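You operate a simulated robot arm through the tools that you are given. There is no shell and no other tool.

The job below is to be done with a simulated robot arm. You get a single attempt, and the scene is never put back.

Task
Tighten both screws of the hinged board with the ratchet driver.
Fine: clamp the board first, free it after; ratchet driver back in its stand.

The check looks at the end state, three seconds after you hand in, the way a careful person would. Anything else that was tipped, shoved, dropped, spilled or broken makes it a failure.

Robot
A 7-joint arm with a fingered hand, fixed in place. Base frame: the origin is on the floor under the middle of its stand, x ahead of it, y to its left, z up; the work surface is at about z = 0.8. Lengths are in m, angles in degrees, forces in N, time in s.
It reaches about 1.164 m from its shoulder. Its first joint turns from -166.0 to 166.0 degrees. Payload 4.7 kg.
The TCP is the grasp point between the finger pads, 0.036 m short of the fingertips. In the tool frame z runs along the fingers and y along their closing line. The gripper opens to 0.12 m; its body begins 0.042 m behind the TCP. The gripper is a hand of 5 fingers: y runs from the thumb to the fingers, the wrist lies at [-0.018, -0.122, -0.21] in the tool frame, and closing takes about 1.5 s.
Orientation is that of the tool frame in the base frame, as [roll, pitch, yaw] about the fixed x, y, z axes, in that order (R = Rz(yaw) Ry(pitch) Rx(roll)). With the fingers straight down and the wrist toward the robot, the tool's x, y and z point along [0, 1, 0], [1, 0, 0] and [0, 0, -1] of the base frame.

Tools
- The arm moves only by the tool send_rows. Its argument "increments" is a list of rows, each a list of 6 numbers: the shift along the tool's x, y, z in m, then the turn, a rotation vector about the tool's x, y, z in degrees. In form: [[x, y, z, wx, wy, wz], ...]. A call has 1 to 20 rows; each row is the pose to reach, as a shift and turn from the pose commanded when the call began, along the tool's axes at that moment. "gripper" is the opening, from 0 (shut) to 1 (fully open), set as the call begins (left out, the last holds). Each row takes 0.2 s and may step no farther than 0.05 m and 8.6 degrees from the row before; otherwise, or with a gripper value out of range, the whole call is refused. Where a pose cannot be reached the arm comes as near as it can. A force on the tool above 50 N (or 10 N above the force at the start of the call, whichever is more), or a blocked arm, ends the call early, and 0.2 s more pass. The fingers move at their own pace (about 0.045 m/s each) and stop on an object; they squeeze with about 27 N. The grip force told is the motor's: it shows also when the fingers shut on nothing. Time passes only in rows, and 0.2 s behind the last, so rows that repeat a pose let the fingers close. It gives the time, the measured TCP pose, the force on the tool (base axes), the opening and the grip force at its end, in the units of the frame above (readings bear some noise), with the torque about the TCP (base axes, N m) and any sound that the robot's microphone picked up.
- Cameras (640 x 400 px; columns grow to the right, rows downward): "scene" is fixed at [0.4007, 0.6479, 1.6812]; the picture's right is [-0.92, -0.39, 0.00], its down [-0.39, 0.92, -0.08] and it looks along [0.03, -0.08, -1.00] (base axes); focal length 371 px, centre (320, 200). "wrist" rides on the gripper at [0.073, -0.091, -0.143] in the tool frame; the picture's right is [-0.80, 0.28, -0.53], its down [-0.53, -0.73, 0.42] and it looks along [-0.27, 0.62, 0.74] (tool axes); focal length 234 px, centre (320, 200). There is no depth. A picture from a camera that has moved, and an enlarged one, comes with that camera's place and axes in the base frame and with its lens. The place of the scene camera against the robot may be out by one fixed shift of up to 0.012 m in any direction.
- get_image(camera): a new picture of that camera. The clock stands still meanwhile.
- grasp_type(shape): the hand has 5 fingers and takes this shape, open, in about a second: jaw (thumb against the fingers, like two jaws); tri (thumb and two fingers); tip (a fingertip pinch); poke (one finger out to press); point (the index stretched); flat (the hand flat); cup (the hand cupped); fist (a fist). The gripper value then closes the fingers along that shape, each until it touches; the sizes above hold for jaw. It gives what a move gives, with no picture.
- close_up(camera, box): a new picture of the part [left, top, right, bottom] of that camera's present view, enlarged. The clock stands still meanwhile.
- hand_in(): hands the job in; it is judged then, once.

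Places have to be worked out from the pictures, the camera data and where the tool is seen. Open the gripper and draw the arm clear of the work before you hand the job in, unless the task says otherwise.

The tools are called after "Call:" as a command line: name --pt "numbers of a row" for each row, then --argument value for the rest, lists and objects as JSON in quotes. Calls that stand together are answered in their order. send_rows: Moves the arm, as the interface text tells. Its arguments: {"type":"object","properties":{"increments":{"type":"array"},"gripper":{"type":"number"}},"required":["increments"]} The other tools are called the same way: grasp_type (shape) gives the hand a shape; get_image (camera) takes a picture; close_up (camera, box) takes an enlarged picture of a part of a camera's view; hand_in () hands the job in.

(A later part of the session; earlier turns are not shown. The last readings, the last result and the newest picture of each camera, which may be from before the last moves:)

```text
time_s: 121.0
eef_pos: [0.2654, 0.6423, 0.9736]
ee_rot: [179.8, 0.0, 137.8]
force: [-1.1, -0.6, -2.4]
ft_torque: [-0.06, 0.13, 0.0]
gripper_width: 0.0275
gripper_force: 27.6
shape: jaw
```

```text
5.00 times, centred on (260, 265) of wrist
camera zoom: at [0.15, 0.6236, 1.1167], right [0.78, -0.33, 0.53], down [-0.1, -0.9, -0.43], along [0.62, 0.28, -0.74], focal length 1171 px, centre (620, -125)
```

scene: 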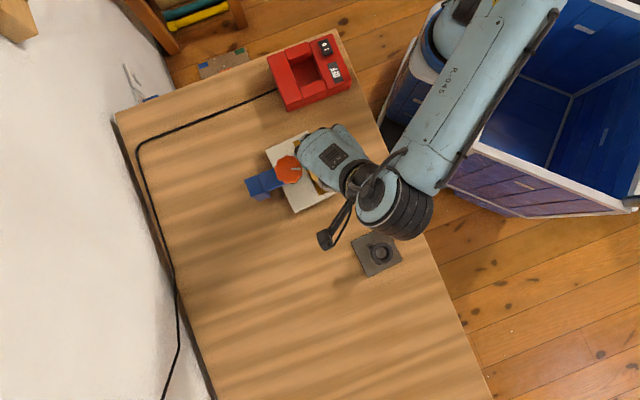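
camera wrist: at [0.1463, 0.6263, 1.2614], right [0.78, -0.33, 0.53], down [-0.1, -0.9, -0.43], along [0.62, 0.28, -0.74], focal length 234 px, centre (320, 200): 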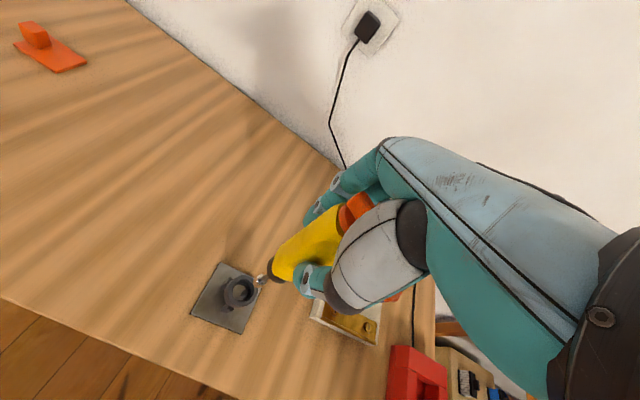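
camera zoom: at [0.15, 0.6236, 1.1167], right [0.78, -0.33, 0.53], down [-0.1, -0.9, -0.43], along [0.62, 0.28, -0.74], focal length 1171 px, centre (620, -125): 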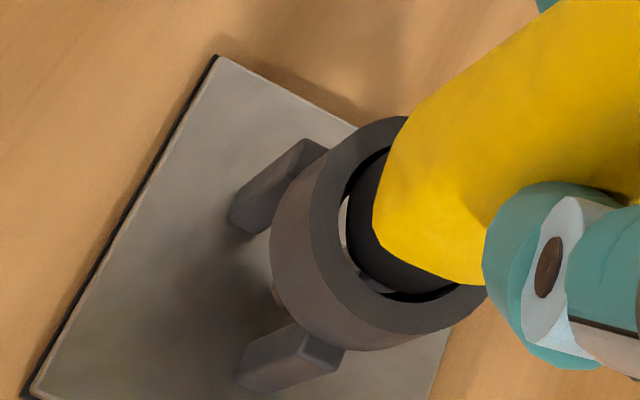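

The collar is in the ring, with only a slight side touch. I lower in 1.5 mm steps until it rests.

Call:
send_rows --pt "0 0 0.0015 0 0 0" --pt "0 0 0.003 0 0 0"

Call:
send_rows --pt "0 0 0.001 0 0 0" --pt "0 0 0.002 0 0 0"

Call:
close_up --camera "wrist" --box '[210, 225, 310, 305]'

```text
time_s: 121.6
eef_pos: [0.2651, 0.6424, 0.9713]
ee_rot: [179.8, 0.0, 137.8]
force: [0.1, 0.0, -2.1]
ft_torque: [-0.04, 0.07, -0.01]
gripper_width: 0.0277
gripper_force: 26.9
shape: jaw
```

```text
time_s: 122.2
eef_pos: [0.2638, 0.6422, 0.9691]
ee_rot: [179.8, 0.0, 137.8]
force: [0.0, -0.8, 2.4]
ft_torque: [-0.04, 0.09, 0.0]
gripper_width: 0.028
gripper_force: 27.2
shape: jaw
```

```text
5.00 times, centred on (260, 265) of wrist
camera zoom: at [0.1492, 0.6233, 1.1123], right [0.78, -0.33, 0.53], down [-0.1, -0.9, -0.43], along [0.62, 0.28, -0.74], focal length 1171 px, centre (620, -125)
```

zoom: 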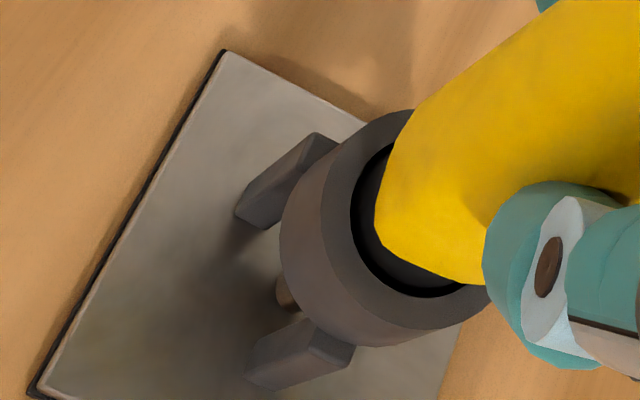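

The driver rests in the stand at the same height as when picked up (z ≈ 0.969, slight upward load). I open the hand in place.

Call:
send_rows --pt "0 0 0 0 0 0" --pt "0 0 0 0 0 0" --pt "0 0 0 0 0 0" --pt "0 0 0 0 0 0" --pt "0 0 0 0 0 0" --pt "0 0 0 0 0 0" --pt "0 0 0 0 0 0" --pt "0 0 0 0 0 0" --gripper 1

Call:
get_image --camera "wrist"

Call:
close_up --camera "wrist" --box '[220, 160, 420, 320]'

```text
time_s: 124.0
eef_pos: [0.2632, 0.6419, 0.9689]
ee_rot: [179.7, 0.0, 137.7]
force: [-0.7, 0.5, -0.5]
ft_torque: [-0.03, -0.06, -0.03]
gripper_width: 0.1198
gripper_force: 0.0
shape: jaw
```

```text
taken
camera wrist: at [0.1492, 0.6234, 1.1116], right [0.78, -0.33, 0.53], down [-0.1, -0.9, -0.43], along [0.62, 0.28, -0.74], focal length 234 px, centre (320, 200)
```

wrist: 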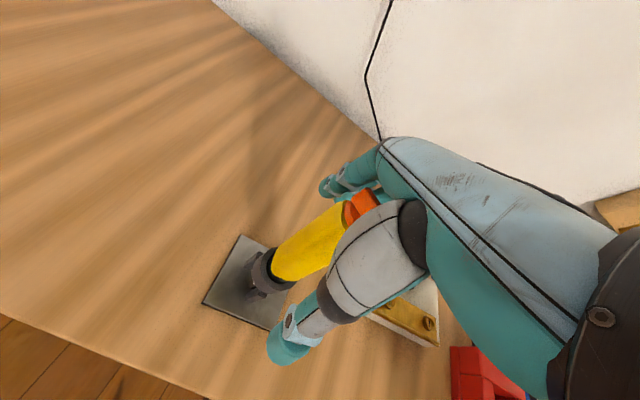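

```text
2.50 times, centred on (320, 240) of wrist
camera zoom: at [0.1492, 0.6234, 1.1116], right [0.78, -0.33, 0.53], down [-0.1, -0.9, -0.43], along [0.62, 0.28, -0.74], focal length 585 px, centre (320, 100)
```

zoom: 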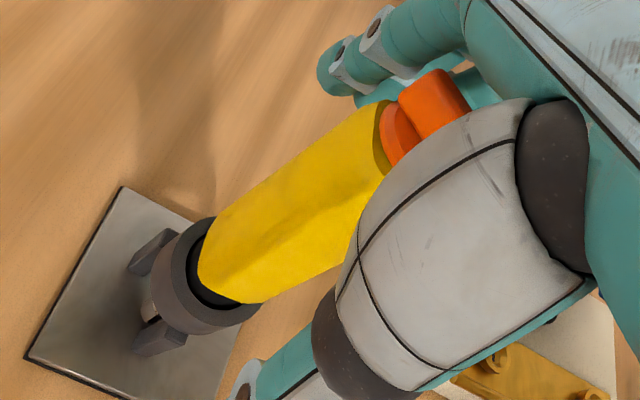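

The driver stands freely in its holder. I lift the open hand straight up off it and look.

Call:
send_rows --pt "0 0 -0.02 0 0 0" --pt "0 0 -0.05 0 0 0" --pt "0 0 -0.09 0 0 0" --pt "0 0 -0.13 0 0 0" --pt "0 0 -0.16 0 0 0"

Call:
close_up --camera "wrist" --box '[180, 230, 310, 340]'

Call:
get_image --camera "scene"

```text
time_s: 125.2
eef_pos: [0.2634, 0.64, 1.1282]
ee_rot: [179.8, 0.1, 137.8]
force: [0.1, 0.0, -0.6]
ft_torque: [0.0, -0.01, -0.01]
gripper_width: 0.1198
gripper_force: 0.0
shape: jaw
```

```text
3.64 times, centred on (245, 285) of wrist
camera zoom: at [0.148, 0.6205, 1.2713], right [0.78, -0.33, 0.53], down [-0.1, -0.9, -0.42], along [0.62, 0.28, -0.74], focal length 852 px, centre (593, -109)
```

zoom: 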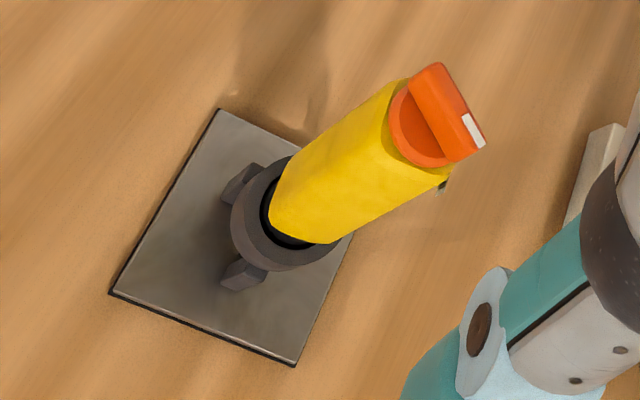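

```text
taken
```

scene: 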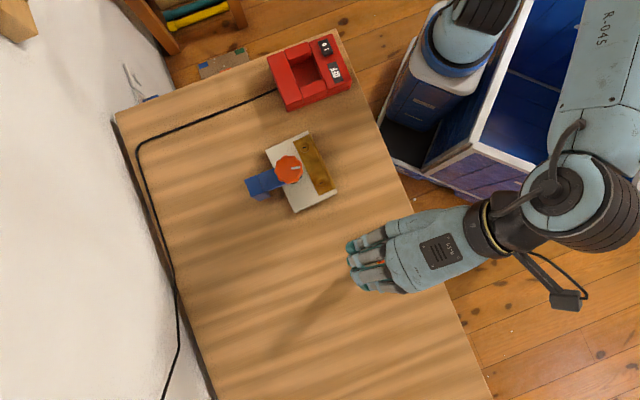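

The driver is back as it was. Now for the clamp: I check the knob mark in the scene view.

Call:
close_up --camera "scene" --box '[265, 145, 315, 195]'

Call:
close_up --camera "scene" --box '[230, 110, 360, 220]'

```text
8.00 times, centred on (290, 170) of scene
camera zoom: at [0.4007, 0.6479, 1.6812], right [-0.92, -0.39, 0.0], down [-0.39, 0.92, -0.08], along [0.03, -0.08, -1.0], focal length 2971 px, centre (560, 440)
```

zoom: 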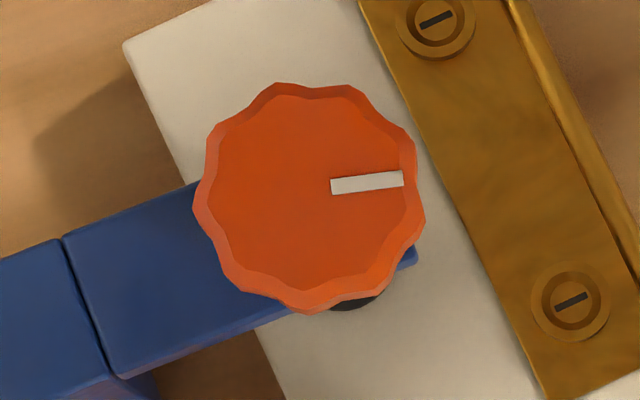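

```text
3.64 times, centred on (295, 165) of scene
camera zoom: at [0.4007, 0.6479, 1.6812], right [-0.92, -0.39, 0.0], down [-0.39, 0.92, -0.08], along [0.03, -0.08, -1.0], focal length 1350 px, centre (411, 327)
```

zoom: 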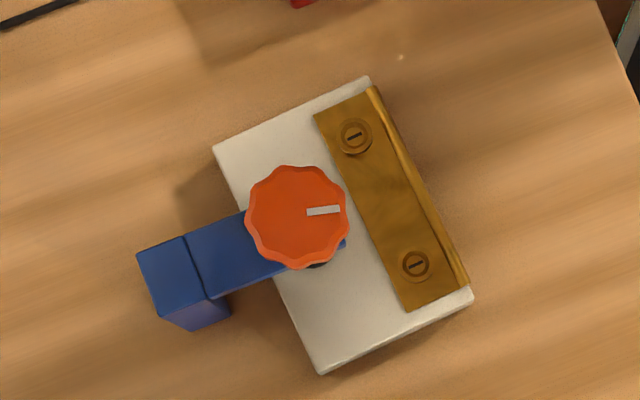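

The mark now sits 153° clockwise from its start, and the board has not moved. To free it I take the knob at a low yaw and turn it back counter-clockwise; first I move over the knob at ψ≈-60°.

Call:
send_rows --pt "-0.0178 0.008 0 0 0 8.3" --pt "-0.0356 0.0161 0 0 0 16.6" --pt "-0.0534 0.0241 0 0 0 24.9" --pt "-0.0712 0.0322 0 0 0 33.2" --pt "-0.089 0.0402 0 0 0 41.5" --pt "-0.1068 0.0483 0 0 0 49.8" --pt "-0.1246 0.0563 0 0 0 58.1" --pt "-0.1424 0.0644 0 0 0 66.4" --pt "-0.1602 0.0724 0 0 0 74.7" --pt "-0.178 0.0805 0 0 0 83" --pt "-0.1958 0.0885 0.02 0 0 91.3" --pt "-0.2136 0.0966 0.045 0 0 99.6" --pt "-0.2314 0.1046 0.068 0 0 107.8" --pt "-0.2314 0.1046 0.068 0 0 107.8"

Call:
get_image --camera "wrist"

Call:
close_up --camera "wrist" --box '[233, 235, 313, 315]'

Call:
get_image --camera "scene"

```text
time_s: 128.2
eef_pos: [0.5074, 0.562, 1.0615]
ee_rot: [-179.9, -0.1, 29.9]
force: [0.4, 0.2, 0.3]
ft_torque: [-0.05, -0.02, -0.01]
gripper_width: 0.1197
gripper_force: 0.0
shape: jaw
```

```text
taken
camera wrist: at [0.5243, 0.6767, 1.2057], right [-0.56, -0.64, 0.52], down [-0.83, 0.37, -0.43], along [0.08, -0.67, -0.74], focal length 234 px, centre (320, 200)
```

wrist: 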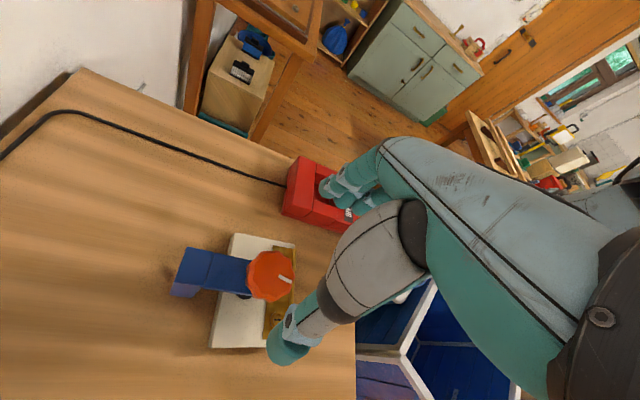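

```text
5.00 times, centred on (273, 275) of wrist
camera zoom: at [0.5243, 0.6767, 1.2057], right [-0.56, -0.64, 0.52], down [-0.83, 0.37, -0.43], along [0.08, -0.67, -0.74], focal length 1171 px, centre (555, -175)
```

zoom: 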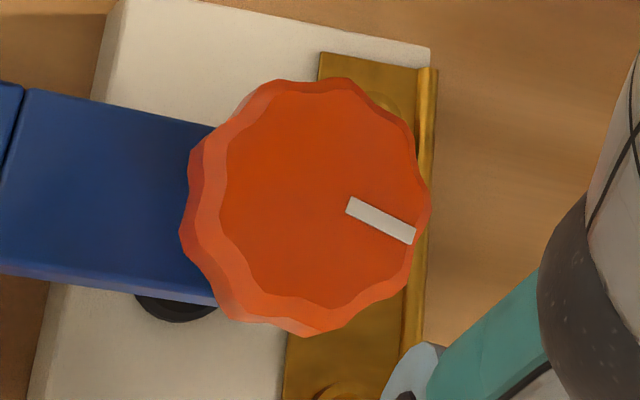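

```text
taken
```

scene: 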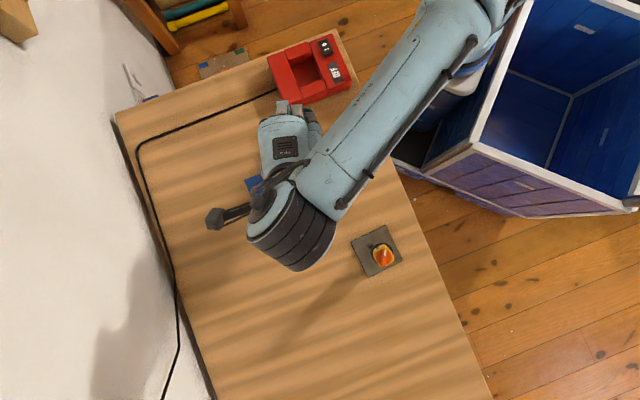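

The driver's top looks shifted in this scene picture; I zoom in on it before going on.

Call:
close_up --camera "scene" --box '[330, 210, 430, 290]'

```text
5.00 times, centred on (380, 250) of scene
camera zoom: at [0.4007, 0.6479, 1.6812], right [-0.92, -0.39, 0.0], down [-0.39, 0.92, -0.08], along [0.03, -0.08, -1.0], focal length 1857 px, centre (20, -50)
```

zoom: 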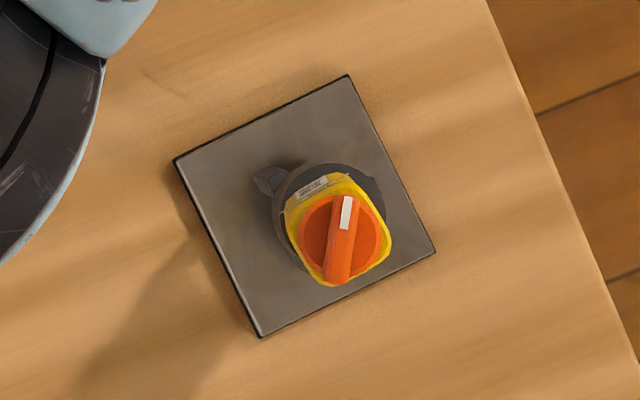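

The driver is in its stand but leans a few degrees within the ring's play; I'll judge that again later. First I lower around the knob to free the clamp.

Call:
send_rows --pt "-0.0015 -0.001 0.025 0 0 0" --pt "-0.0015 -0.001 0.05 0 0 0" --pt "-0.0015 -0.001 0.075 0 0 0" --pt "-0.0015 -0.001 0.097 0 0 0" --pt "-0.0015 -0.001 0.109 0 0 0"

Call:
send_rows --pt "0 0 0 0 0 0" --pt "0 0 0 0 0 0" --pt "0 0 0 0 0 0" --pt "0 0 0 0 0 0" --pt "0 0 0 0 0 0" --pt "0 0 0 0 0 0" --pt "0 0 0 0 0 0" --pt "0 0 0 0 0 0" --gripper 0

Call:
close_up --camera "wrist" --box '[240, 190, 380, 300]'

```text
time_s: 129.4
eef_pos: [0.5053, 0.5624, 0.9513]
ee_rot: [-179.9, -0.2, 30.1]
force: [0.6, 1.1, 0.7]
ft_torque: [0.01, 0.01, -0.01]
gripper_width: 0.12
gripper_force: 0.1
shape: jaw
```

```text
time_s: 131.2
eef_pos: [0.5053, 0.5647, 0.95]
ee_rot: [-179.9, -0.2, 30.1]
force: [-2.1, 3.8, -7.2]
ft_torque: [0.0, 0.05, 0.0]
gripper_width: 0.0461
gripper_force: 27.1
shape: jaw
```

```text
3.64 times, centred on (310, 245) of wrist
camera zoom: at [0.5223, 0.6788, 1.0942], right [-0.56, -0.64, 0.52], down [-0.83, 0.37, -0.43], along [0.08, -0.67, -0.74], focal length 852 px, centre (356, 36)
```

zoom: 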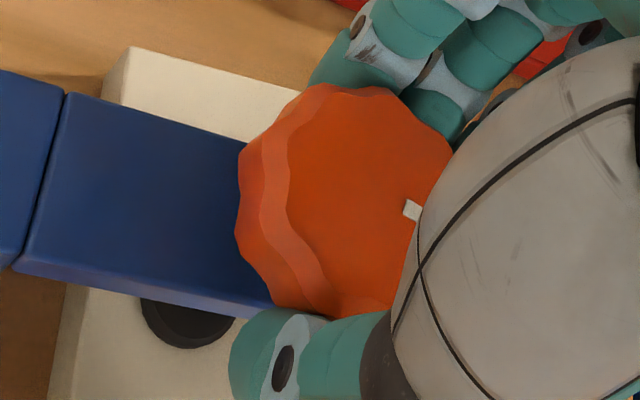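

The knob is gripped. I turn it counter-clockwise 80° in steady steps.

Call:
send_rows --pt "0 0 0 0 0 -8" --pt "0 0 0 0 0 -16" --pt "0 0 0 0 0 -24" --pt "0 0 0 0 0 -32" --pt "0 0 0 0 0 -40" --pt "0 0 0 0 0 -48" --pt "0 0 0 0 0 -56" --pt "0 0 0 0 0 -64" --pt "0 0 0 0 0 -72" --pt "0 0 0 0 0 -80"

Call:
close_up --camera "wrist" --box '[240, 190, 380, 300]'

```text
time_s: 133.4
eef_pos: [0.5048, 0.5632, 0.9513]
ee_rot: [179.9, 0.1, 110.1]
force: [-7.0, -10.6, -18.0]
ft_torque: [-0.21, 0.12, -0.11]
gripper_width: 0.0449
gripper_force: 26.6
shape: jaw
```

```text
3.64 times, centred on (310, 245) of wrist
camera zoom: at [0.3937, 0.6005, 1.0942], right [0.54, -0.66, 0.53], down [-0.5, -0.75, -0.43], along [0.68, -0.04, -0.74], focal length 852 px, centre (356, 36)
```

zoom: 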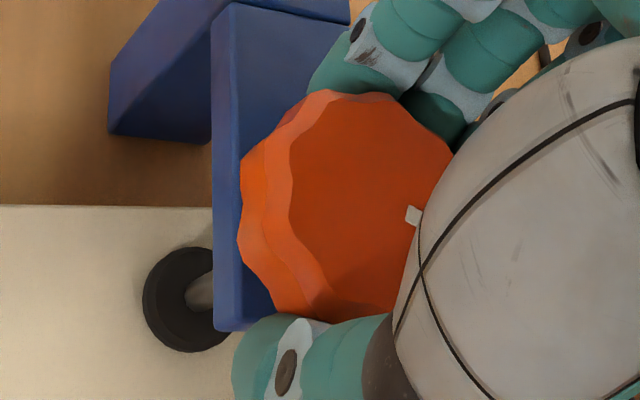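

80° back so far; the knob follows. I continue counter-clockwise to about 155°, letting the hand rise 1 mm.

Call:
send_rows --pt "0 0 0 0 0 -8" --pt "0 0 0 0 0 -16" --pt "0 0 0 0 0 -24" --pt "0 0 0 0 0 -32" --pt "0 0 0 0 0 -40" --pt "0 0 0.001 0 0 -48" --pt "0 0 0.001 0 0 -56" --pt "0 0 0.001 0 0 -64" --pt "0 0 0.001 0 0 -72" --pt "0 0 0.001 0 0 -76"

Call:
close_up --camera "wrist" --box '[240, 190, 380, 300]'

```text
time_s: 135.6
eef_pos: [0.5054, 0.5627, 0.9514]
ee_rot: [179.8, 0.3, -173.9]
force: [2.2, -13.4, -7.9]
ft_torque: [-0.38, -0.1, -0.05]
gripper_width: 0.0449
gripper_force: 27.3
shape: jaw
```

```text
3.64 times, centred on (310, 245) of wrist
camera zoom: at [0.442, 0.4646, 1.0938], right [0.77, 0.36, 0.53], down [0.61, -0.67, -0.43], along [0.2, 0.65, -0.73], focal length 852 px, centre (356, 36)
```

zoom: 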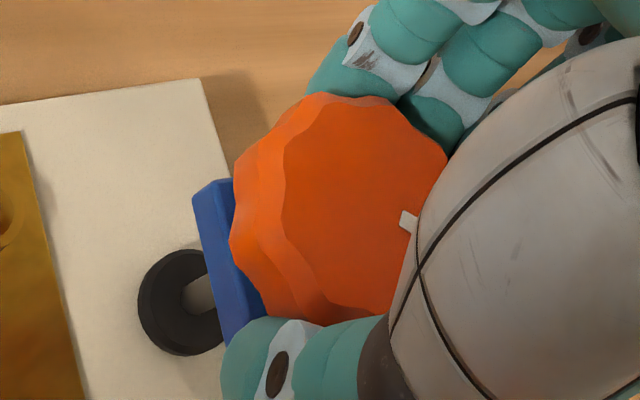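

The mark is back at about its starting direction. I add 8° more for margin and then open the hand.

Call:
send_rows --pt "0 0 0 0 0 -4" --pt "0 0 0 0 0 -8" --pt "0 0 0 0 0 -8"

Call:
send_rows --pt "0 0 0 0 0 0" --pt "0 0 0 0 0 0" --pt "0 0 0 0 0 0" --pt "0 0 0 0 0 0" --pt "0 0 0 0 0 0" --pt "0 0 0 0 0 0" --pt "0 0 0 0 0 0" --gripper 1

Call:
send_rows --pt "0 0 -0.02 0 0 0" --pt "0 0 -0.045 0 0 0" --pt "0 0 -0.075 0 0 0" --pt "0 0 -0.11 0 0 0"

Call:
close_up --camera "wrist" --box '[233, 235, 313, 315]'

```text
time_s: 136.4
eef_pos: [0.5059, 0.5645, 0.9525]
ee_rot: [179.8, 0.0, -166.0]
force: [3.2, -14.9, -6.1]
ft_torque: [-0.42, -0.09, -0.01]
gripper_width: 0.0451
gripper_force: 26.7
shape: jaw
```

```text
time_s: 138.0
eef_pos: [0.5047, 0.565, 0.9513]
ee_rot: [179.8, 0.0, -166.0]
force: [-0.1, -1.2, -0.8]
ft_torque: [0.02, -0.03, -0.02]
gripper_width: 0.1195
gripper_force: 0.0
shape: jaw
```

```text
time_s: 139.0
eef_pos: [0.5022, 0.5639, 1.0631]
ee_rot: [180.0, 0.1, -166.1]
force: [-0.3, 0.5, -0.4]
ft_torque: [-0.05, 0.03, 0.0]
gripper_width: 0.1196
gripper_force: 0.1
shape: jaw
```

```text
5.00 times, centred on (273, 275) of wrist
camera zoom: at [0.4538, 0.4578, 1.2056], right [0.71, 0.46, 0.53], down [0.69, -0.58, -0.42], along [0.11, 0.67, -0.74], focal length 1171 px, centre (555, -175)
```

zoom: 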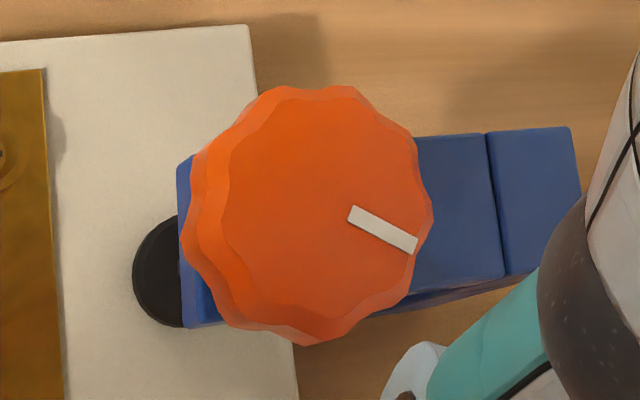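

The clamp knob has been turned back 164°, slightly beyond its starting position. I rise and look at the whole scene, including the driver's stance.

Call:
send_rows --pt "0 0 -0.04 0 0 0" --pt "0 0 -0.08 0 0 0" --pt "0 0 -0.12 0 0 0" --pt "0.03 -0.03 -0.14 0 0 0" --pt "0.06 -0.06 -0.14 0 0 0"

Call:
get_image --camera "scene"

Call:
get_image --camera "wrist"

Call:
close_up --camera "scene" --box '[330, 210, 430, 290]'

```text
time_s: 140.2
eef_pos: [0.4612, 0.4922, 1.2]
ee_rot: [-180.0, -0.1, -166.0]
force: [1.1, 1.1, -1.7]
ft_torque: [-0.04, 0.09, 0.02]
gripper_width: 0.1198
gripper_force: 0.1
shape: jaw
```

```text
taken
```

scene: 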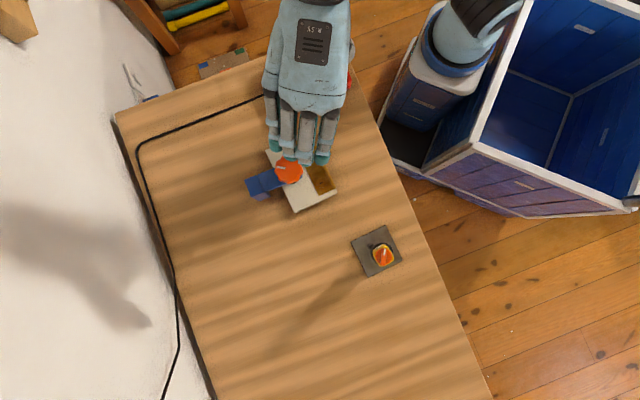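

```text
taken
camera wrist: at [0.4123, 0.3864, 1.3426], right [0.71, 0.47, 0.53], down [0.69, -0.58, -0.42], along [0.11, 0.67, -0.74], focal length 234 px, centre (320, 200)
```

wrist: 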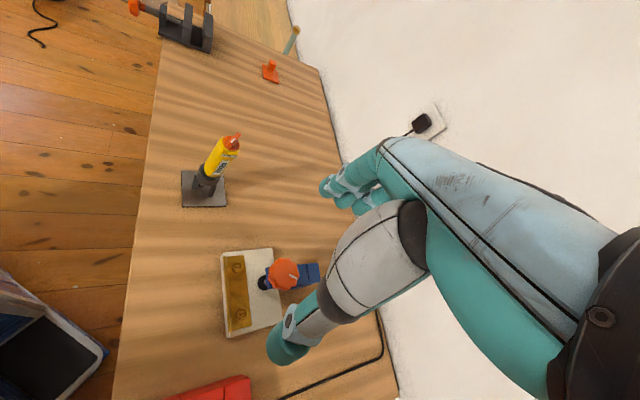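

```text
5.00 times, centred on (380, 250) of scene
camera zoom: at [0.4007, 0.6479, 1.6812], right [-0.92, -0.39, 0.0], down [-0.39, 0.92, -0.08], along [0.03, -0.08, -1.0], focal length 1857 px, centre (20, -50)
```

zoom: 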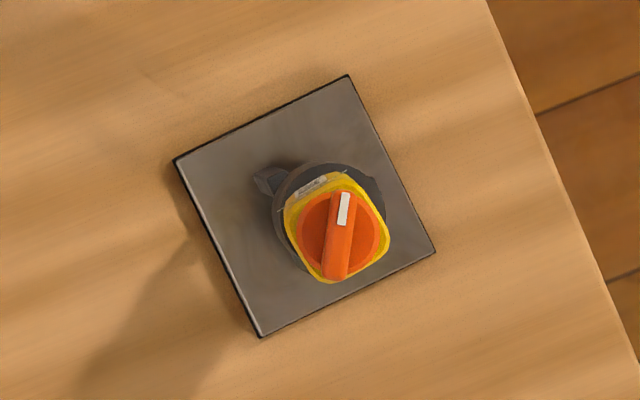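

The driver stands stably but leans; I zoom in from the wrist camera to measure how much.

Call:
close_up --camera "wrist" --box '[165, 120, 265, 220]'

Call:
close_up --camera "wrist" --box '[210, 235, 330, 345]'

```text
4.00 times, centred on (215, 170) of wrist
camera zoom: at [0.4123, 0.3864, 1.3426], right [0.71, 0.47, 0.53], down [0.69, -0.58, -0.42], along [0.11, 0.67, -0.74], focal length 937 px, centre (740, 320)
```

zoom: 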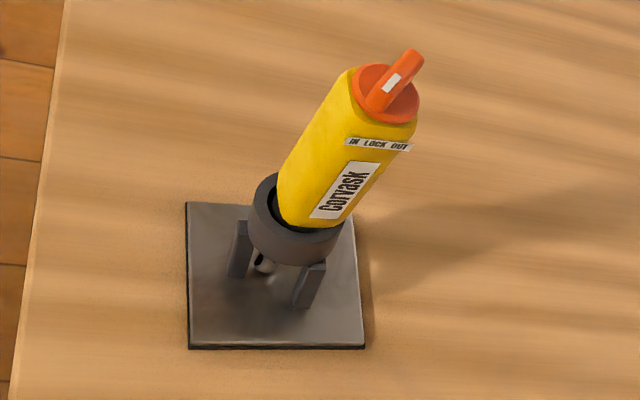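

```text
3.64 times, centred on (270, 290) of wrist
camera zoom: at [0.4123, 0.3864, 1.3426], right [0.71, 0.47, 0.53], down [0.69, -0.58, -0.42], along [0.11, 0.67, -0.74], focal length 852 px, centre (502, -127)
```

zoom: 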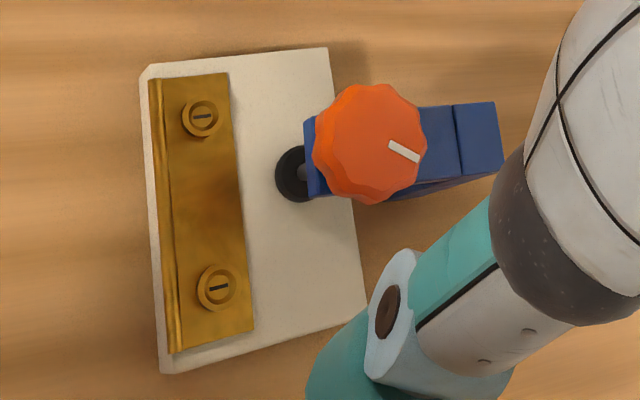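

The driver leans about 8° in the ring, with its tip ~1 cm off the hole centre. That is sloppier than it was found, so I go back to set it upright: I move over the leaning handle at ψ≈48°.

Call:
send_rows --pt "0.0206 0.0282 0 0 0 8" --pt "0.0412 0.0564 0 0 0 16" --pt "0.0618 0.0846 0 0 0 24" --pt "0.0824 0.1129 0 0 0 32" --pt "0.103 0.1411 0 0 0 40" --pt "0.1236 0.1693 0 0 0 48" --pt "0.1442 0.1975 0 0 0 56" --pt "0.1442 0.1975 0.035 0 0 56" --pt "0.1442 0.1975 0.07 0 0 56"

Call:
get_image --camera "wrist"

Call:
close_up --camera "wrist" --box '[180, 240, 310, 340]'

```text
time_s: 142.2
eef_pos: [0.2709, 0.6452, 1.1306]
ee_rot: [179.8, 0.0, 138.1]
force: [0.3, 0.4, 1.3]
ft_torque: [-0.01, 0.0, 0.01]
gripper_width: 0.1197
gripper_force: 0.1
shape: jaw
```

```text
taken
camera wrist: at [0.156, 0.6263, 1.2727], right [0.78, -0.33, 0.53], down [-0.09, -0.9, -0.43], along [0.61, 0.29, -0.74], focal length 234 px, centre (320, 200)
```

wrist: 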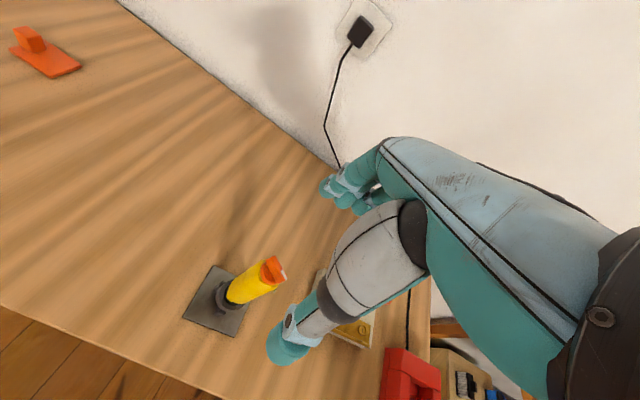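

```text
4.00 times, centred on (245, 290) of wrist
camera zoom: at [0.156, 0.6263, 1.2727], right [0.78, -0.33, 0.53], down [-0.09, -0.9, -0.43], along [0.61, 0.29, -0.74], focal length 937 px, centre (620, -160)
```

zoom: 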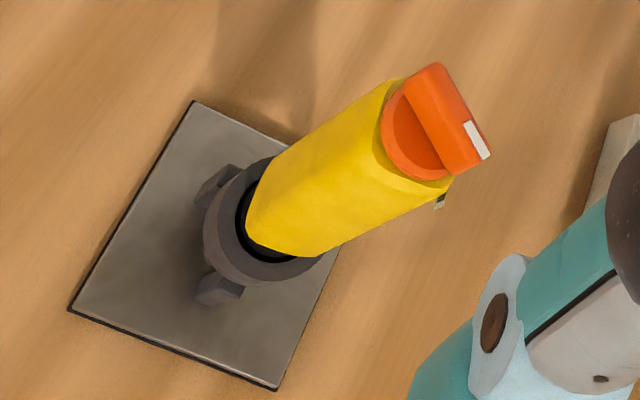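

The handle's top is at about (0.275, 0.647), leaning roughly 7° along the closing line. I tilt the hand to match its axis and line up above it.

Call:
send_rows --pt "-0.004 0.0108 0 3.5 1.35 0" --pt "-0.0081 0.0215 0 7 2.7 0" --pt "-0.0081 0.0215 0 7 2.7 0"

Call:
close_up --camera "wrist" --box '[180, 230, 310, 330]'

```text
time_s: 143.0
eef_pos: [0.2919, 0.6575, 1.129]
ee_rot: [-173.0, -2.7, 137.9]
force: [0.7, -0.2, 0.4]
ft_torque: [-0.01, -0.02, 0.0]
gripper_width: 0.12
gripper_force: 0.1
shape: jaw
```

```text
4.00 times, centred on (245, 280) of wrist
camera zoom: at [0.1945, 0.6472, 1.2857], right [0.84, -0.3, 0.45], down [-0.14, -0.92, -0.36], along [0.52, 0.24, -0.82], focal length 937 px, centre (620, -120)
```

zoom: 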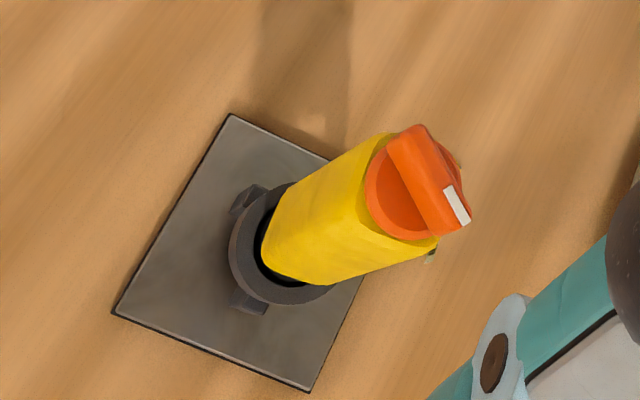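

The tool axis lies along the handle within ~2 mm. I correct and slide down along the handle's axis.

Call:
send_rows --pt "-0.002 -0.001 0.03 0 0 0" --pt "-0.002 -0.001 0.06 0 0 0" --pt "-0.002 -0.001 0.09 0 0 0" --pt "-0.002 -0.001 0.12 0 0 0" --pt "-0.002 -0.001 0.145 0 0 0" --pt "-0.002 -0.001 0.159 0 0 0" --pt "-0.002 -0.001 0.159 0 0 0"

Call:
get_image --camera "wrist"

Call:
close_up --camera "wrist" --box '[220, 160, 420, 320]'

```text
time_s: 144.6
eef_pos: [0.2754, 0.647, 0.9738]
ee_rot: [-173.2, -2.7, 137.9]
force: [0.4, -0.1, -0.1]
ft_torque: [0.0, -0.02, 0.03]
gripper_width: 0.1198
gripper_force: 0.0
shape: jaw
```

```text
taken
camera wrist: at [0.1774, 0.6368, 1.129], right [0.84, -0.3, 0.45], down [-0.14, -0.92, -0.36], along [0.52, 0.24, -0.82], focal length 234 px, centre (320, 200)
```

wrist: 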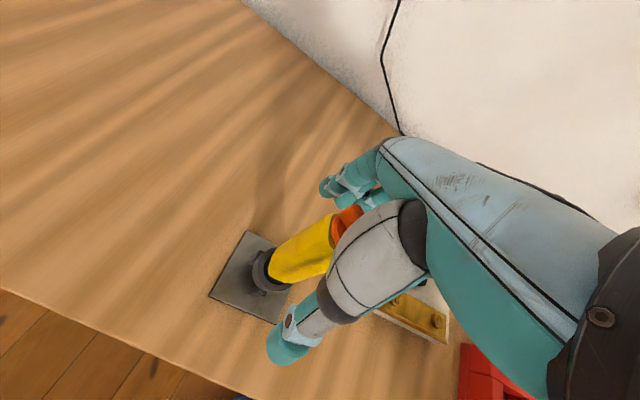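

```text
2.50 times, centred on (320, 240) of wrist
camera zoom: at [0.1774, 0.6368, 1.129], right [0.84, -0.3, 0.45], down [-0.14, -0.92, -0.36], along [0.52, 0.24, -0.82], focal length 585 px, centre (320, 100)
```

zoom: 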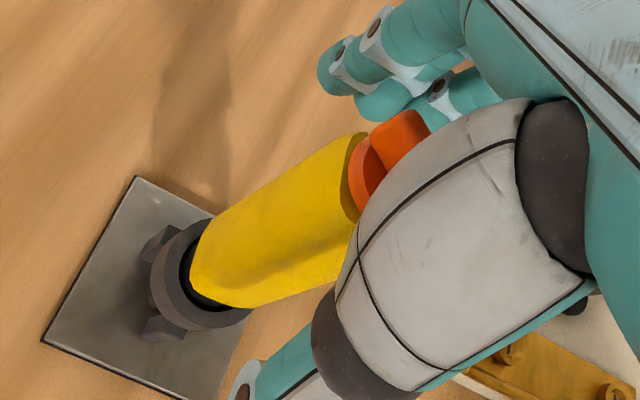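

As at the first grasp, a (+3, +2) mm shift centres the handle; I apply it and close the hand.

Call:
send_rows --pt "0.003 0.002 0 0 0 0" --pt "0.003 0.002 0 0 0 0"

Call:
send_rows --pt "0 0 0 0 0 0" --pt "0 0 0 0 0 0" --pt "0 0 0 0 0 0" --pt "0 0 0 0 0 0" --pt "0 0 0 0 0 0" --pt "0 0 0 0 0 0" --pt "0 0 0 0 0 0" --pt "0 0 0 0 0 0" --gripper 0

Call:
close_up --camera "wrist" --box '[180, 160, 400, 320]'

```text
time_s: 145.2
eef_pos: [0.2757, 0.6515, 0.9734]
ee_rot: [-173.2, -2.7, 137.9]
force: [-0.7, -0.5, 0.1]
ft_torque: [0.0, 0.03, -0.02]
gripper_width: 0.1197
gripper_force: 0.1
shape: jaw
```

```text
time_s: 147.0
eef_pos: [0.2743, 0.6511, 0.9726]
ee_rot: [-173.0, -2.7, 137.8]
force: [-1.8, -2.6, 0.0]
ft_torque: [-0.05, 0.06, 0.05]
gripper_width: 0.0274
gripper_force: 26.6
shape: jaw
```

```text
2.50 times, centred on (290, 240) of wrist
camera zoom: at [0.1765, 0.6402, 1.129], right [0.84, -0.3, 0.45], down [-0.14, -0.92, -0.36], along [0.52, 0.24, -0.82], focal length 585 px, centre (395, 100)
```

zoom: 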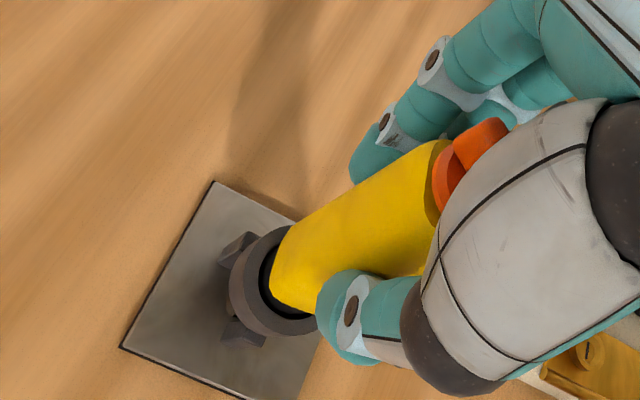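

Gripped. I lift the driver out along its own axis until the nose is clear of the ring.

Call:
send_rows --pt "0 0 -0.01 0 0 0" --pt "0 0 -0.025 0 0 0" --pt "0 0 -0.045 0 0 0" --pt "0 0 -0.07 0 0 0" --pt "0 0 -0.095 0 0 0" --pt "0 0 -0.12 0 0 0"

Call:
send_rows --pt "0 0 0 -3.5 -1.35 0" --pt "0 0 0 -7 -2.7 0" --pt "0 0 0 -7 -2.7 0"

Call:
close_up --camera "wrist" --box '[190, 245, 290, 325]'

Call:
close_up --camera "wrist" --box '[240, 267, 280, 299]'

```text
time_s: 148.4
eef_pos: [0.2885, 0.6573, 1.0922]
ee_rot: [-173.0, -2.6, 137.8]
force: [-0.7, -0.1, -3.1]
ft_torque: [0.01, -0.02, -0.02]
gripper_width: 0.0269
gripper_force: 27.4
shape: jaw
```

```text
time_s: 149.2
eef_pos: [0.2884, 0.657, 1.0914]
ee_rot: [179.9, 0.0, 138.0]
force: [0.3, -0.6, -3.9]
ft_torque: [0.02, 0.02, 0.03]
gripper_width: 0.0267
gripper_force: 26.9
shape: jaw
```

```text
5.00 times, centred on (240, 285) of wrist
camera zoom: at [0.173, 0.6382, 1.2349], right [0.78, -0.33, 0.53], down [-0.09, -0.9, -0.43], along [0.61, 0.28, -0.74], focal length 1171 px, centre (720, -225)
```

zoom: 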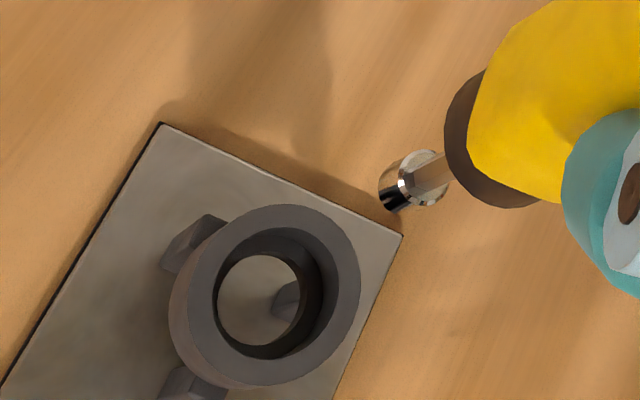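

```text
12.50 times, centred on (260, 283) of wrist
camera zoom: at [0.173, 0.6382, 1.2349], right [0.78, -0.33, 0.53], down [-0.09, -0.9, -0.43], along [0.61, 0.28, -0.74], focal length 2927 px, centre (1070, -838)
```

zoom: 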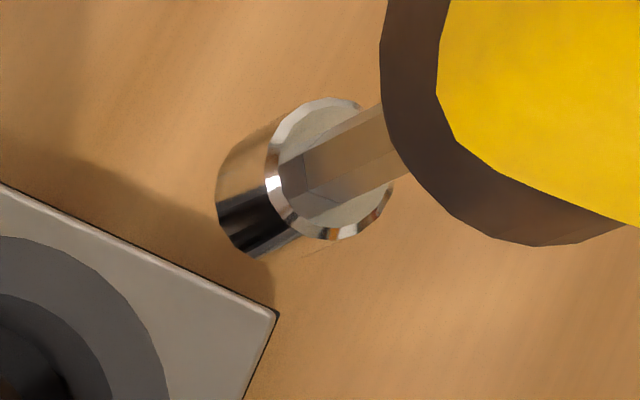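

The driver is now close to vertical in the hand. I move the tip over the ring centre (shift (+10, -29) mm) and lower to just above the ring to check.

Call:
send_rows --pt "0.005 -0.0144 0 0 0 0" --pt "0.0101 -0.0287 0 0 0 0" --pt "0.0101 -0.0287 0.02 0 0 0" --pt "0.0101 -0.0287 0.033 0 0 0" --pt "0.0101 -0.0287 0.033 0 0 0"

Call:
close_up --camera "wrist" --box '[210, 245, 310, 325]'

```text
time_s: 150.4
eef_pos: [0.2626, 0.6435, 1.0571]
ee_rot: [179.8, 0.0, 138.0]
force: [0.5, 0.0, -2.8]
ft_torque: [0.05, -0.03, -0.01]
gripper_width: 0.027
gripper_force: 27.3
shape: jaw
```

```text
5.00 times, centred on (260, 285) of wrist
camera zoom: at [0.147, 0.6242, 1.2004], right [0.78, -0.33, 0.53], down [-0.09, -0.9, -0.43], along [0.61, 0.28, -0.74], focal length 1171 px, centre (620, -225)
```

zoom: 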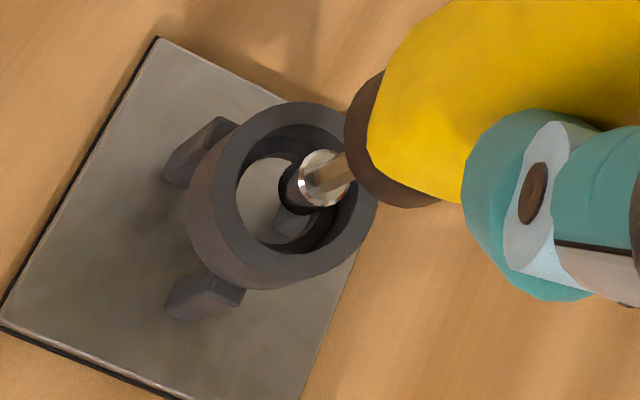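

The tip is about 2 mm off the ring centre and the driver now hangs close to vertical. I correct by (-1.3, +1.8) mm and lower into the ring.

Call:
send_rows --pt "-0.0013 0.0018 0.0 0 0 0" --pt "-0.0013 0.0018 0.02 0 0 0" --pt "-0.0013 0.0018 0.04 0 0 0" --pt "-0.0013 0.0018 0.055 0 0 0"

Call:
close_up --camera "wrist" --box '[210, 225, 310, 305]'

```text
time_s: 151.4
eef_pos: [0.2636, 0.6423, 1.0053]
ee_rot: [179.8, 0.0, 138.0]
force: [-0.7, -0.3, -2.3]
ft_torque: [0.01, -0.01, 0.02]
gripper_width: 0.0271
gripper_force: 27.3
shape: jaw
```

```text
5.00 times, centred on (260, 265) of wrist
camera zoom: at [0.1478, 0.6239, 1.1469], right [0.78, -0.33, 0.53], down [-0.09, -0.9, -0.43], along [0.61, 0.28, -0.74], focal length 1171 px, centre (620, -125)
```

zoom: 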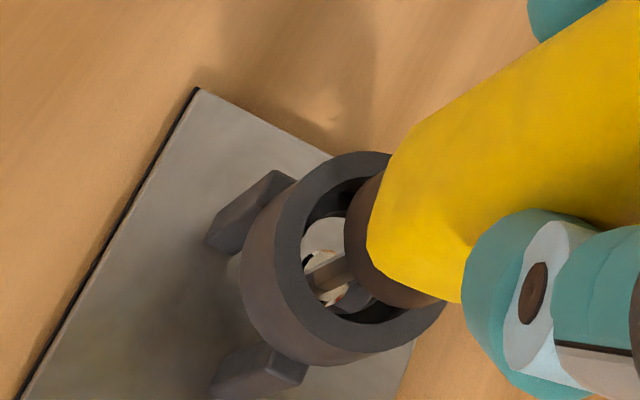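

The collar would come down slightly toward the ring's near edge; I shift (-1, +2.2) mm and lower another 13 mm to check.

Call:
send_rows --pt "-0.001 0.0022 0.0 0 0 0" --pt "-0.001 0.0022 0.007 0 0 0" --pt "-0.001 0.0022 0.014 0 0 0"

Call:
close_up --camera "wrist" --box '[210, 225, 310, 305]'

```text
time_s: 152.2
eef_pos: [0.2659, 0.6442, 0.9898]
ee_rot: [180.0, 0.0, 137.9]
force: [0.4, -1.0, -3.4]
ft_torque: [0.02, 0.01, -0.02]
gripper_width: 0.0269
gripper_force: 26.9
shape: jaw
```

```text
5.00 times, centred on (260, 265) of wrist
camera zoom: at [0.1508, 0.6254, 1.1326], right [0.78, -0.33, 0.53], down [-0.09, -0.9, -0.43], along [0.61, 0.28, -0.74], focal length 1171 px, centre (620, -125)
```

zoom: 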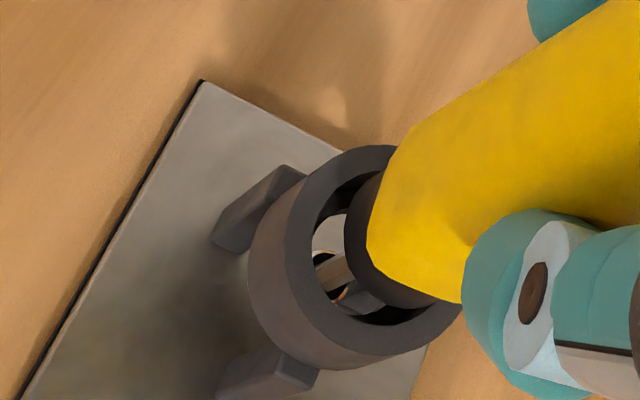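

The gaps around the collar now match the earlier successful insertion. I lower on gently.

Call:
send_rows --pt "0 0 0.005 0 0 0" --pt "0 0 0.01 0 0 0" --pt "0 0 0.014 0 0 0"

Call:
close_up --camera "wrist" --box '[210, 225, 310, 305]'

```text
time_s: 153.0
eef_pos: [0.268, 0.6453, 0.9757]
ee_rot: [179.8, 0.0, 138.0]
force: [-3.0, -0.9, -0.8]
ft_torque: [-0.11, 0.21, -0.01]
gripper_width: 0.0272
gripper_force: 27.4
shape: jaw
```

```text
5.00 times, centred on (260, 265) of wrist
camera zoom: at [0.1516, 0.6258, 1.1188], right [0.78, -0.33, 0.53], down [-0.09, -0.9, -0.43], along [0.61, 0.28, -0.74], focal length 1171 px, centre (620, -125)
```

zoom: 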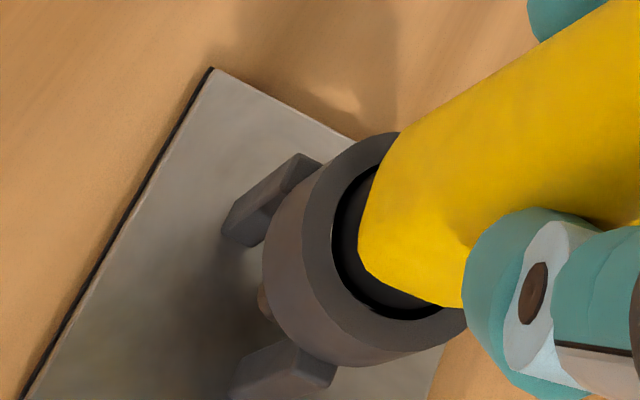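

There's a slight side contact pushing -x. I shift (+0.7, -1.9) mm to relieve it and lower in small steps to rest.

Call:
send_rows --pt "0.0007 -0.0019 0 0 0 0" --pt "0.0007 -0.0019 0.002 0 0 0"

Call:
send_rows --pt "0 0 0.0015 0 0 0" --pt "0 0 0.003 0 0 0"

Call:
close_up --camera "wrist" --box '[210, 225, 310, 305]'

```text
time_s: 153.6
eef_pos: [0.2656, 0.6442, 0.9749]
ee_rot: [179.8, 0.0, 137.9]
force: [-1.0, 0.4, 1.9]
ft_torque: [0.0, 0.11, 0.0]
gripper_width: 0.0274
gripper_force: 27.2
shape: jaw
```

```text
time_s: 154.2
eef_pos: [0.2648, 0.6431, 0.9738]
ee_rot: [179.6, -0.3, 137.9]
force: [0.5, 1.3, 17.3]
ft_torque: [-0.03, 0.09, 0.03]
gripper_width: 0.028
gripper_force: 27.3
shape: jaw
```

```text
5.00 times, centred on (260, 265) of wrist
camera zoom: at [0.1498, 0.6235, 1.1156], right [0.78, -0.33, 0.52], down [-0.09, -0.9, -0.43], along [0.61, 0.29, -0.73], focal length 1171 px, centre (620, -125)
```

zoom: 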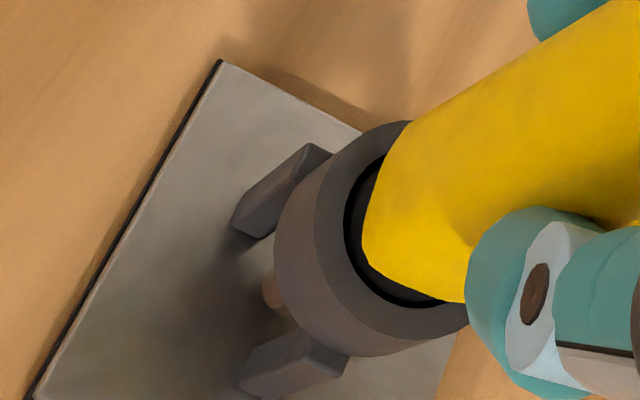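

It is bottomed out with ~20 N; I ease up 2 mm so it rests lightly, then open the hand.

Call:
send_rows --pt "0 0 -0.001 0 0 0" --pt "0 0 -0.0022 0 0 0" --pt "0 0 -0.0022 0 0 0"

Call:
close_up --camera "wrist" --box '[180, 160, 400, 320]'

```text
time_s: 155.0
eef_pos: [0.2647, 0.6427, 0.9736]
ee_rot: [179.8, 0.0, 138.0]
force: [0.1, 1.1, 19.0]
ft_torque: [0.08, -0.03, 0.07]
gripper_width: 0.0279
gripper_force: 26.9
shape: jaw
```

```text
2.50 times, centred on (290, 240) of wrist
camera zoom: at [0.1494, 0.6235, 1.1155], right [0.78, -0.33, 0.53], down [-0.09, -0.9, -0.43], along [0.61, 0.29, -0.74], focal length 585 px, centre (395, 100)
```

zoom: 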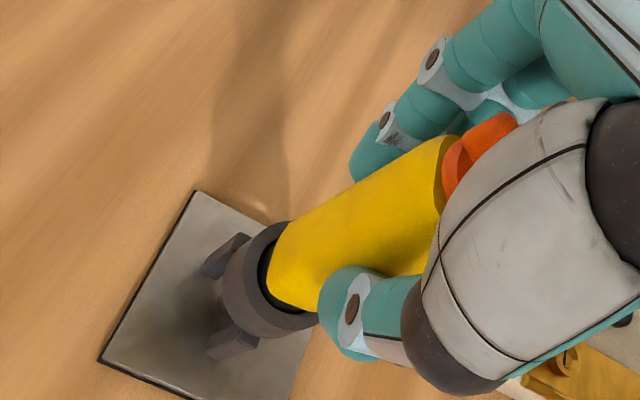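

The load is still ~19 N, so I ease up a further 2.5 mm.

Call:
send_rows --pt "0 0 -0.001 0 0 0" --pt "0 0 -0.0025 0 0 0" --pt "0 0 -0.0025 0 0 0"

```text
time_s: 155.8
eef_pos: [0.2648, 0.6417, 0.9738]
ee_rot: [179.9, 0.0, 138.0]
force: [0.3, 1.8, 2.4]
ft_torque: [0.15, -0.01, 0.03]
gripper_width: 0.0278
gripper_force: 27.3
shape: jaw
```

Now it rests lightly. I open the hand only part way first to see how the driver settles.

Call:
send_rows --pt "0 0 0 0 0 0" --pt "0 0 0 0 0 0" --pt "0 0 0 0 0 0" --pt "0 0 0 0 0 0" --gripper 0.5

Call:
close_up --camera "wrist" --box '[180, 160, 400, 320]'

```text
time_s: 156.8
eef_pos: [0.2655, 0.6439, 0.975]
ee_rot: [179.9, -0.1, 138.0]
force: [-0.5, 0.2, 0.1]
ft_torque: [-0.01, 0.02, -0.02]
gripper_width: 0.0597
gripper_force: 0.1
shape: jaw
```

```text
2.50 times, centred on (290, 240) of wrist
camera zoom: at [0.1502, 0.6238, 1.1178], right [0.78, -0.33, 0.53], down [-0.09, -0.9, -0.43], along [0.61, 0.28, -0.74], focal length 585 px, centre (395, 100)
```

zoom: 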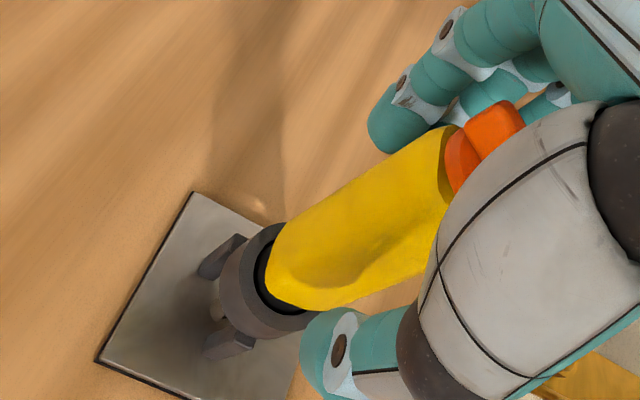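

The driver barely moved on release. I open fully and lift straight up, then check its stance.

Call:
send_rows --pt "0 0 0 0 0 0" --pt "0 0 0 0 0 0" --pt "0 0 0 0 0 0" --pt "0 0 0 0 0 0" --gripper 1

Call:
send_rows --pt "0 0 -0.02 0 0 0" --pt "0 0 -0.05 0 0 0" --pt "0 0 -0.09 0 0 0" --pt "0 0 -0.13 0 0 0" --pt "0 0 -0.16 0 0 0"

Call:
close_up --camera "wrist" --box '[180, 240, 310, 340]'

```text
time_s: 157.8
eef_pos: [0.2661, 0.6428, 0.9738]
ee_rot: [179.8, -0.1, 138.0]
force: [-0.5, 0.1, 0.7]
ft_torque: [0.0, -0.01, 0.0]
gripper_width: 0.1197
gripper_force: 0.1
shape: jaw
```

```text
time_s: 159.0
eef_pos: [0.2669, 0.643, 1.1341]
ee_rot: [179.9, 0.0, 138.0]
force: [-0.4, 0.3, -0.8]
ft_torque: [0.0, -0.02, 0.02]
gripper_width: 0.1194
gripper_force: 0.0
shape: jaw
```

```text
4.00 times, centred on (245, 290) of wrist
camera zoom: at [0.1519, 0.6228, 1.2773], right [0.78, -0.33, 0.53], down [-0.09, -0.9, -0.43], along [0.61, 0.28, -0.74], focal length 937 px, centre (620, -160)
```

zoom: 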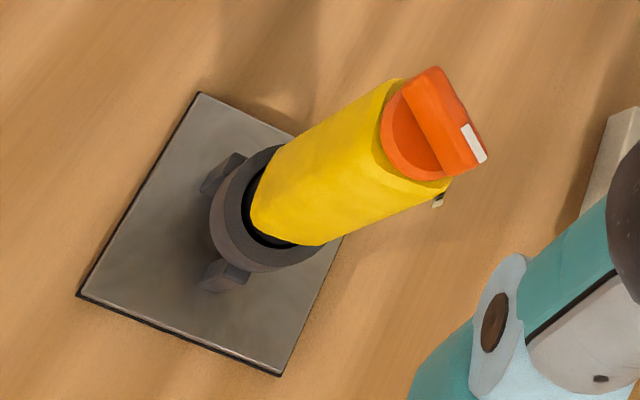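

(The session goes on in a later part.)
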